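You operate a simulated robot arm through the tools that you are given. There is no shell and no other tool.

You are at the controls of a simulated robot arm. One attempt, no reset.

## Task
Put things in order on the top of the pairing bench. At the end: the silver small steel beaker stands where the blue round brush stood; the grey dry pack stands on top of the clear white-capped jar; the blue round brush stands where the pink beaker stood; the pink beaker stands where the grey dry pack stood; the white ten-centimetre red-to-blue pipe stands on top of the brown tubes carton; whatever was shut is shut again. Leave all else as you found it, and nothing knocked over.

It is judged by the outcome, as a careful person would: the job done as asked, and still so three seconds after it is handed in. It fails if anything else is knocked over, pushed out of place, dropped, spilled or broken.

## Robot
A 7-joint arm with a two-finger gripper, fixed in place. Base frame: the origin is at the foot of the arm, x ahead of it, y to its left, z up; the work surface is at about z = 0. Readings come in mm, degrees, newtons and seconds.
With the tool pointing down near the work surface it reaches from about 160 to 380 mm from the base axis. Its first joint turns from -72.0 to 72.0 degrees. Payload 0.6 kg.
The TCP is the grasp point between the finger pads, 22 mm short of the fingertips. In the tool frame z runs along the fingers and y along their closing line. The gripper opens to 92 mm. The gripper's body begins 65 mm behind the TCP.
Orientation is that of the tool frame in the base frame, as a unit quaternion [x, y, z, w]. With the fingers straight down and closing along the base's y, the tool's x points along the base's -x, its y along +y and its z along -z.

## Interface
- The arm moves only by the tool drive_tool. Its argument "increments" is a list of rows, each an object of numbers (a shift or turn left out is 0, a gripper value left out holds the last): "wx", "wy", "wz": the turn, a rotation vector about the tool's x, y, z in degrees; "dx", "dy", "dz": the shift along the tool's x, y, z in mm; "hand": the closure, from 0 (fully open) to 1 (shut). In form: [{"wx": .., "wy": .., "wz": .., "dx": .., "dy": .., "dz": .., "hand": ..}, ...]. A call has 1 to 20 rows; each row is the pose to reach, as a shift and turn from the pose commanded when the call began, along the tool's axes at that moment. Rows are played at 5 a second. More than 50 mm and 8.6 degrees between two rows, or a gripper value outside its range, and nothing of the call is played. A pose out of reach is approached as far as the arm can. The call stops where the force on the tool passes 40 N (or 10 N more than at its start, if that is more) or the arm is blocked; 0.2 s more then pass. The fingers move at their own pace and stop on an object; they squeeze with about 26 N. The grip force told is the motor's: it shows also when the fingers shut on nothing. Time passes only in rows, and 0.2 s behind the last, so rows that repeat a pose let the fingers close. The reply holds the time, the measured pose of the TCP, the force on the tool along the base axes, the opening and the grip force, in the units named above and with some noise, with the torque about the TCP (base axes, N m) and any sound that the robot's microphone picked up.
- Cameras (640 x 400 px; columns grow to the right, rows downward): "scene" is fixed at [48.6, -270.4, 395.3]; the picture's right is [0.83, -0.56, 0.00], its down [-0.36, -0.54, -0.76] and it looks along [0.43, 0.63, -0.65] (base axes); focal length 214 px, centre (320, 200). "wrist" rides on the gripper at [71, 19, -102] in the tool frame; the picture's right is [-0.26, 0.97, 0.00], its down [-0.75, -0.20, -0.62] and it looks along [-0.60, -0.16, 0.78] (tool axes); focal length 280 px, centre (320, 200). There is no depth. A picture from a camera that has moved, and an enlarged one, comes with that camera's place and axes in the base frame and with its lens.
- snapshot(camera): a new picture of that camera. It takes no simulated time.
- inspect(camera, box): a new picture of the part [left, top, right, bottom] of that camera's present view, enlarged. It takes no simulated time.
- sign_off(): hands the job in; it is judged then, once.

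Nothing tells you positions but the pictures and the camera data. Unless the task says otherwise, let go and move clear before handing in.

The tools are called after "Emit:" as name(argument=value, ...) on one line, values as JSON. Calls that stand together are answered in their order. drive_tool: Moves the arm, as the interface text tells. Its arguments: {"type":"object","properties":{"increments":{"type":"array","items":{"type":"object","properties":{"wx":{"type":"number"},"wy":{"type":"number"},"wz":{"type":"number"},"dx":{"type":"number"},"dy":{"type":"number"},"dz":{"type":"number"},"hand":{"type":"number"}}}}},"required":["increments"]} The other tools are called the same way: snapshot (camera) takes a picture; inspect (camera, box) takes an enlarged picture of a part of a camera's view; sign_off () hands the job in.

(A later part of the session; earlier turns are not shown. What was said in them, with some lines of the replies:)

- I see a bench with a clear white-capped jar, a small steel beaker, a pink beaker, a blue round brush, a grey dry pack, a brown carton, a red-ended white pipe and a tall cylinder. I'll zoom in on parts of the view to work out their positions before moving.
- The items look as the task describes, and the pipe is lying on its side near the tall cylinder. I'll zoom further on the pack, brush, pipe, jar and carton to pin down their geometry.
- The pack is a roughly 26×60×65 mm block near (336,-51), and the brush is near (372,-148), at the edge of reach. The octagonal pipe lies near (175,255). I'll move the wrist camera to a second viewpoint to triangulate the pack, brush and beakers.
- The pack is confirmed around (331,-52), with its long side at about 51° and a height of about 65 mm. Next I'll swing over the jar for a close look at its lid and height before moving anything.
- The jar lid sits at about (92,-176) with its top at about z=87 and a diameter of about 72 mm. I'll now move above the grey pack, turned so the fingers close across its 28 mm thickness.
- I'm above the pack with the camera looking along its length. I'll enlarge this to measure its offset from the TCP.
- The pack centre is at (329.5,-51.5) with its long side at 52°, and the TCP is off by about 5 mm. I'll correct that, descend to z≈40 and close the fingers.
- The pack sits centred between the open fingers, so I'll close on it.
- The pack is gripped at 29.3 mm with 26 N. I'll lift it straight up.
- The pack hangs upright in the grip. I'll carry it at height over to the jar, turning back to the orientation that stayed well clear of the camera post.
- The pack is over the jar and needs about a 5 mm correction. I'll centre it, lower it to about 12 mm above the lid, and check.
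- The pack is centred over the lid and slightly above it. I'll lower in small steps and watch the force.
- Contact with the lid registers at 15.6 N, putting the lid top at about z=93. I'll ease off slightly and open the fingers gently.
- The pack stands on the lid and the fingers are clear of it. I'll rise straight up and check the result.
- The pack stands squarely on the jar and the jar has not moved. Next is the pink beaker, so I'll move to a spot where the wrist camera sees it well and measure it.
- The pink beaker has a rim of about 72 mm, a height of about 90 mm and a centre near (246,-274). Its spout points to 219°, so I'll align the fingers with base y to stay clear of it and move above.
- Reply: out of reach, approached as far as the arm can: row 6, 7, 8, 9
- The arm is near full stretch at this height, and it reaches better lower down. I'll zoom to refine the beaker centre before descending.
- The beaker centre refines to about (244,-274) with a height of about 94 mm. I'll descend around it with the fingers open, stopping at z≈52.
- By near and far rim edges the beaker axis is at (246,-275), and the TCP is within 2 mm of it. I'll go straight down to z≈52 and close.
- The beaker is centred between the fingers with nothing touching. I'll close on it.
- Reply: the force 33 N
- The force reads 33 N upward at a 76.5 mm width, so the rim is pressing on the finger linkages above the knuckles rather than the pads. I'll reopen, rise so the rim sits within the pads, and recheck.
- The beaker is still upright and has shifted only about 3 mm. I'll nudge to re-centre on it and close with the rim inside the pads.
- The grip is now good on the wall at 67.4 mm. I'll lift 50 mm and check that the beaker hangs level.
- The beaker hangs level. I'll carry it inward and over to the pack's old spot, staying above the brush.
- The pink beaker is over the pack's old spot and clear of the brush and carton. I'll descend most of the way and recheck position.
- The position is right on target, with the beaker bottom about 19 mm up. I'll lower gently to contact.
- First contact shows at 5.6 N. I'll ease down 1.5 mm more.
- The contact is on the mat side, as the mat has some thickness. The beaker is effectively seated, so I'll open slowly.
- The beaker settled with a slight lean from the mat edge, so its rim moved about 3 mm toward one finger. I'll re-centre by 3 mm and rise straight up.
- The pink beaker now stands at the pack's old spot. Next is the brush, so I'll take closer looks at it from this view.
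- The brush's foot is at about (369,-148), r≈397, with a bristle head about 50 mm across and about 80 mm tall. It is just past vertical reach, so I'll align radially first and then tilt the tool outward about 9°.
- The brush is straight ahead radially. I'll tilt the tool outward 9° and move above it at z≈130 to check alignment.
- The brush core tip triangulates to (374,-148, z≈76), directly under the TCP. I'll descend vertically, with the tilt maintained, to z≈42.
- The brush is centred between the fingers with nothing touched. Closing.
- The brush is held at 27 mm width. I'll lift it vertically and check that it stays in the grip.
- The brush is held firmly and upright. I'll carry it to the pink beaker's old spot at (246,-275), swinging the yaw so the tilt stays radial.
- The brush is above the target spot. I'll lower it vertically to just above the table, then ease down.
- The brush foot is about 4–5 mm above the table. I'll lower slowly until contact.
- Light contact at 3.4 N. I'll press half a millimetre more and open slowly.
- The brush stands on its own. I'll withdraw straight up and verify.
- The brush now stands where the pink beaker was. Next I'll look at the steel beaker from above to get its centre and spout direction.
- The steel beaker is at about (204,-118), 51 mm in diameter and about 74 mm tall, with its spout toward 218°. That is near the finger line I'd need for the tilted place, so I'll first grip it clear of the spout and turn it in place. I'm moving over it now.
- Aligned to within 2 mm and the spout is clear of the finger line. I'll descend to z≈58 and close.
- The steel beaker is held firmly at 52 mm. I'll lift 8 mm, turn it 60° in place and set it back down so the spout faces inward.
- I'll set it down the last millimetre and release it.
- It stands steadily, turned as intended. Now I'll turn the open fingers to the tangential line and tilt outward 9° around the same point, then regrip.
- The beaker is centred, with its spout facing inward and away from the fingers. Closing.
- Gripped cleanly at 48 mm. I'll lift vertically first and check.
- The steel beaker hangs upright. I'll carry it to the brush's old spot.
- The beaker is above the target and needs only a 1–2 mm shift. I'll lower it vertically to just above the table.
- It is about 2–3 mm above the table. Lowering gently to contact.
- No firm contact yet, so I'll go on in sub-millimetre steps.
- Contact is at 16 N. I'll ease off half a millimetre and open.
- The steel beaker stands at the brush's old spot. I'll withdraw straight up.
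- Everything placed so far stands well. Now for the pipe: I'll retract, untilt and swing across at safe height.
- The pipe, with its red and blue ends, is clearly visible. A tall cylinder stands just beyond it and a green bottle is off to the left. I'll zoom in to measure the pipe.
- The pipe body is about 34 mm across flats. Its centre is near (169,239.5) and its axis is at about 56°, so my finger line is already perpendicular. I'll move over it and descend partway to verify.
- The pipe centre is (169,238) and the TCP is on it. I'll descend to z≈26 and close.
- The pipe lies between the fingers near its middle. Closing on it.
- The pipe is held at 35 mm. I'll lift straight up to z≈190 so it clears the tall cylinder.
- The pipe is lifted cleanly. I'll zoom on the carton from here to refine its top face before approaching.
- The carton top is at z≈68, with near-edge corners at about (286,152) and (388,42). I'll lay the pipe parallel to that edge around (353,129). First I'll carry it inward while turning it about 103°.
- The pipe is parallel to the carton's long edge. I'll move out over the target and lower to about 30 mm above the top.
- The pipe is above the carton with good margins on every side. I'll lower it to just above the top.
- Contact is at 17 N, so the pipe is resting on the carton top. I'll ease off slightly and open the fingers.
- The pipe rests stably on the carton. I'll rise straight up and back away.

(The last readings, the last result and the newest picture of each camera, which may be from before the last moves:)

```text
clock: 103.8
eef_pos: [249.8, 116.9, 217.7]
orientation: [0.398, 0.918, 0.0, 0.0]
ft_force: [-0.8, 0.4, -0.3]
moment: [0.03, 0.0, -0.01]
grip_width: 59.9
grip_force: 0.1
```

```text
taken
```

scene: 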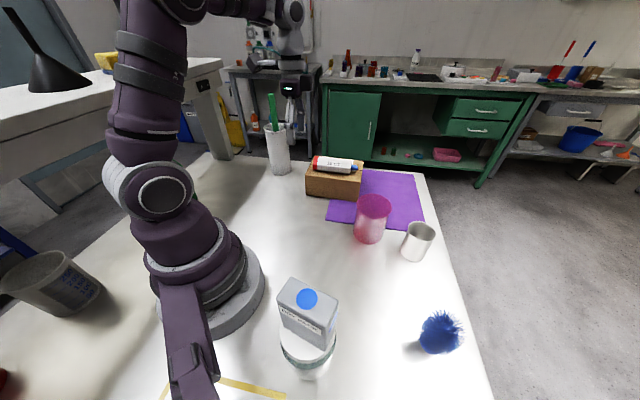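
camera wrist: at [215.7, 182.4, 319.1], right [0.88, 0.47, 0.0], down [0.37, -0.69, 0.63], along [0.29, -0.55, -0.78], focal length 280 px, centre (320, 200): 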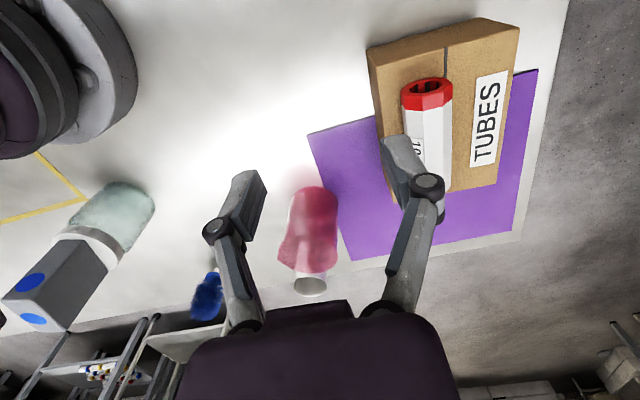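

All five moves look done. I'll compare with the opening view in close-up to make sure nothing else moved.

Emit:
inspect(camera="scene", box=[220, 80, 460, 230])

Emit:
inspect(camera="scene", box=[250, 190, 510, 400])

Emit:
inspect(camera="wrist", box=[260, 0, 560, 310])

Emit:
inspect(camera="scene", box=[0, 200, 260, 400])

```text
2.67 times, centred on (340, 155) of scene
camera zoom: at [48.6, -270.4, 395.3], right [0.83, -0.56, 0.0], down [-0.36, -0.54, -0.76], along [0.43, 0.63, -0.65], focal length 572 px, centre (267, 320)
```

zoom: 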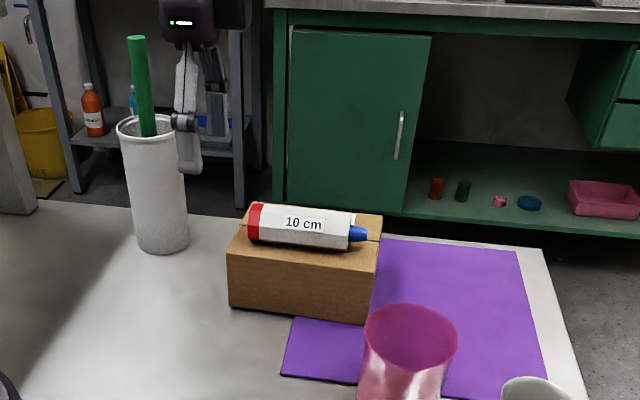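

```text
1.90 times, centred on (380, 295) of scene
camera zoom: at [48.6, -270.4, 395.3], right [0.83, -0.56, 0.0], down [-0.36, -0.54, -0.76], along [0.43, 0.63, -0.65], focal length 408 px, centre (206, 19)
```

zoom: 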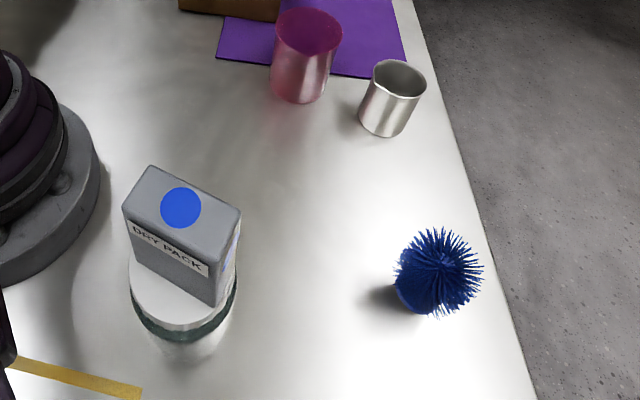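

```text
1.29 times, centred on (410, 155) of wrist
camera zoom: at [215.7, 182.4, 319.1], right [0.88, 0.47, 0.0], down [0.37, -0.69, 0.63], along [0.29, -0.55, -0.78], focal length 362 px, centre (204, 258)
```

zoom: 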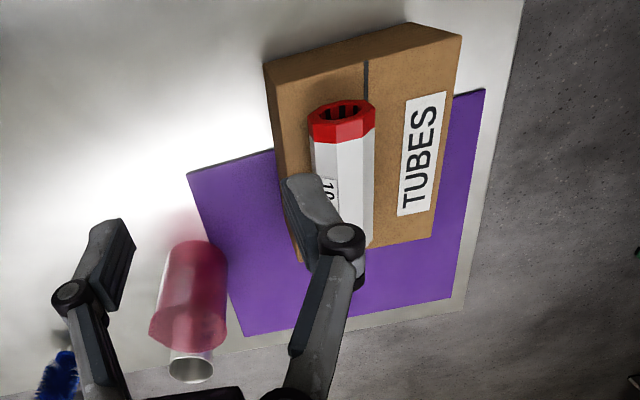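

```text
2.00 times, centred on (130, 300) of scene
camera zoom: at [48.6, -270.4, 395.3], right [0.83, -0.56, 0.0], down [-0.36, -0.54, -0.76], along [0.43, 0.63, -0.65], focal length 429 px, centre (700, 0)
```

zoom: 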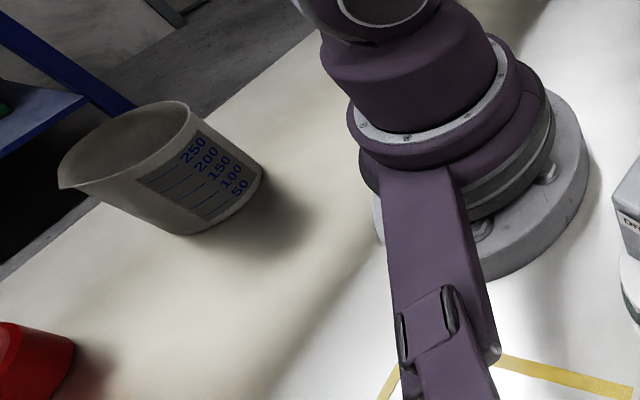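

The carton, jar, cylinder, mat and other beakers are where they were. The pack is on the jar, the pink beaker on the pack's spot, the brush on the pink beaker's spot, the steel beaker on the brush's spot, and the pipe lies flat on the carton. I kept the pipe on its side, as I found it. The jar and carton are still shut and the gripper is clear, so I'm handing in.

Emit:
sign_off()

```text
The job is handed in.
```

I've handed the job in, and in my last look every item was in its place with nothing knocked over:

- **Steel beaker:** it stands where the blue brush stood. I turned it about 60° so the fingers would miss its spout.
- **Dry pack:** it stands on the jar's cap.
- **Blue brush:** it stands where the pink beaker stood.
- **Pink beaker:** it stands where the dry pack stood. Like the pack, its base overlaps the edge of the purple mat, so it leans slightly (about 2°).
- **Pipe:** it lies on its side on the carton, as I found it. I took "stands on top of" to mean resting there, not set on its end; if you meant upright, this part isn't done.

I never opened the jar or the carton, so both are still shut. The jar, carton, mat and tall cylinder all matched the opening view. The gripper is open and clear.

I placed each item by camera estimate, so the swapped ones should be within a few millimetres of the original spots.
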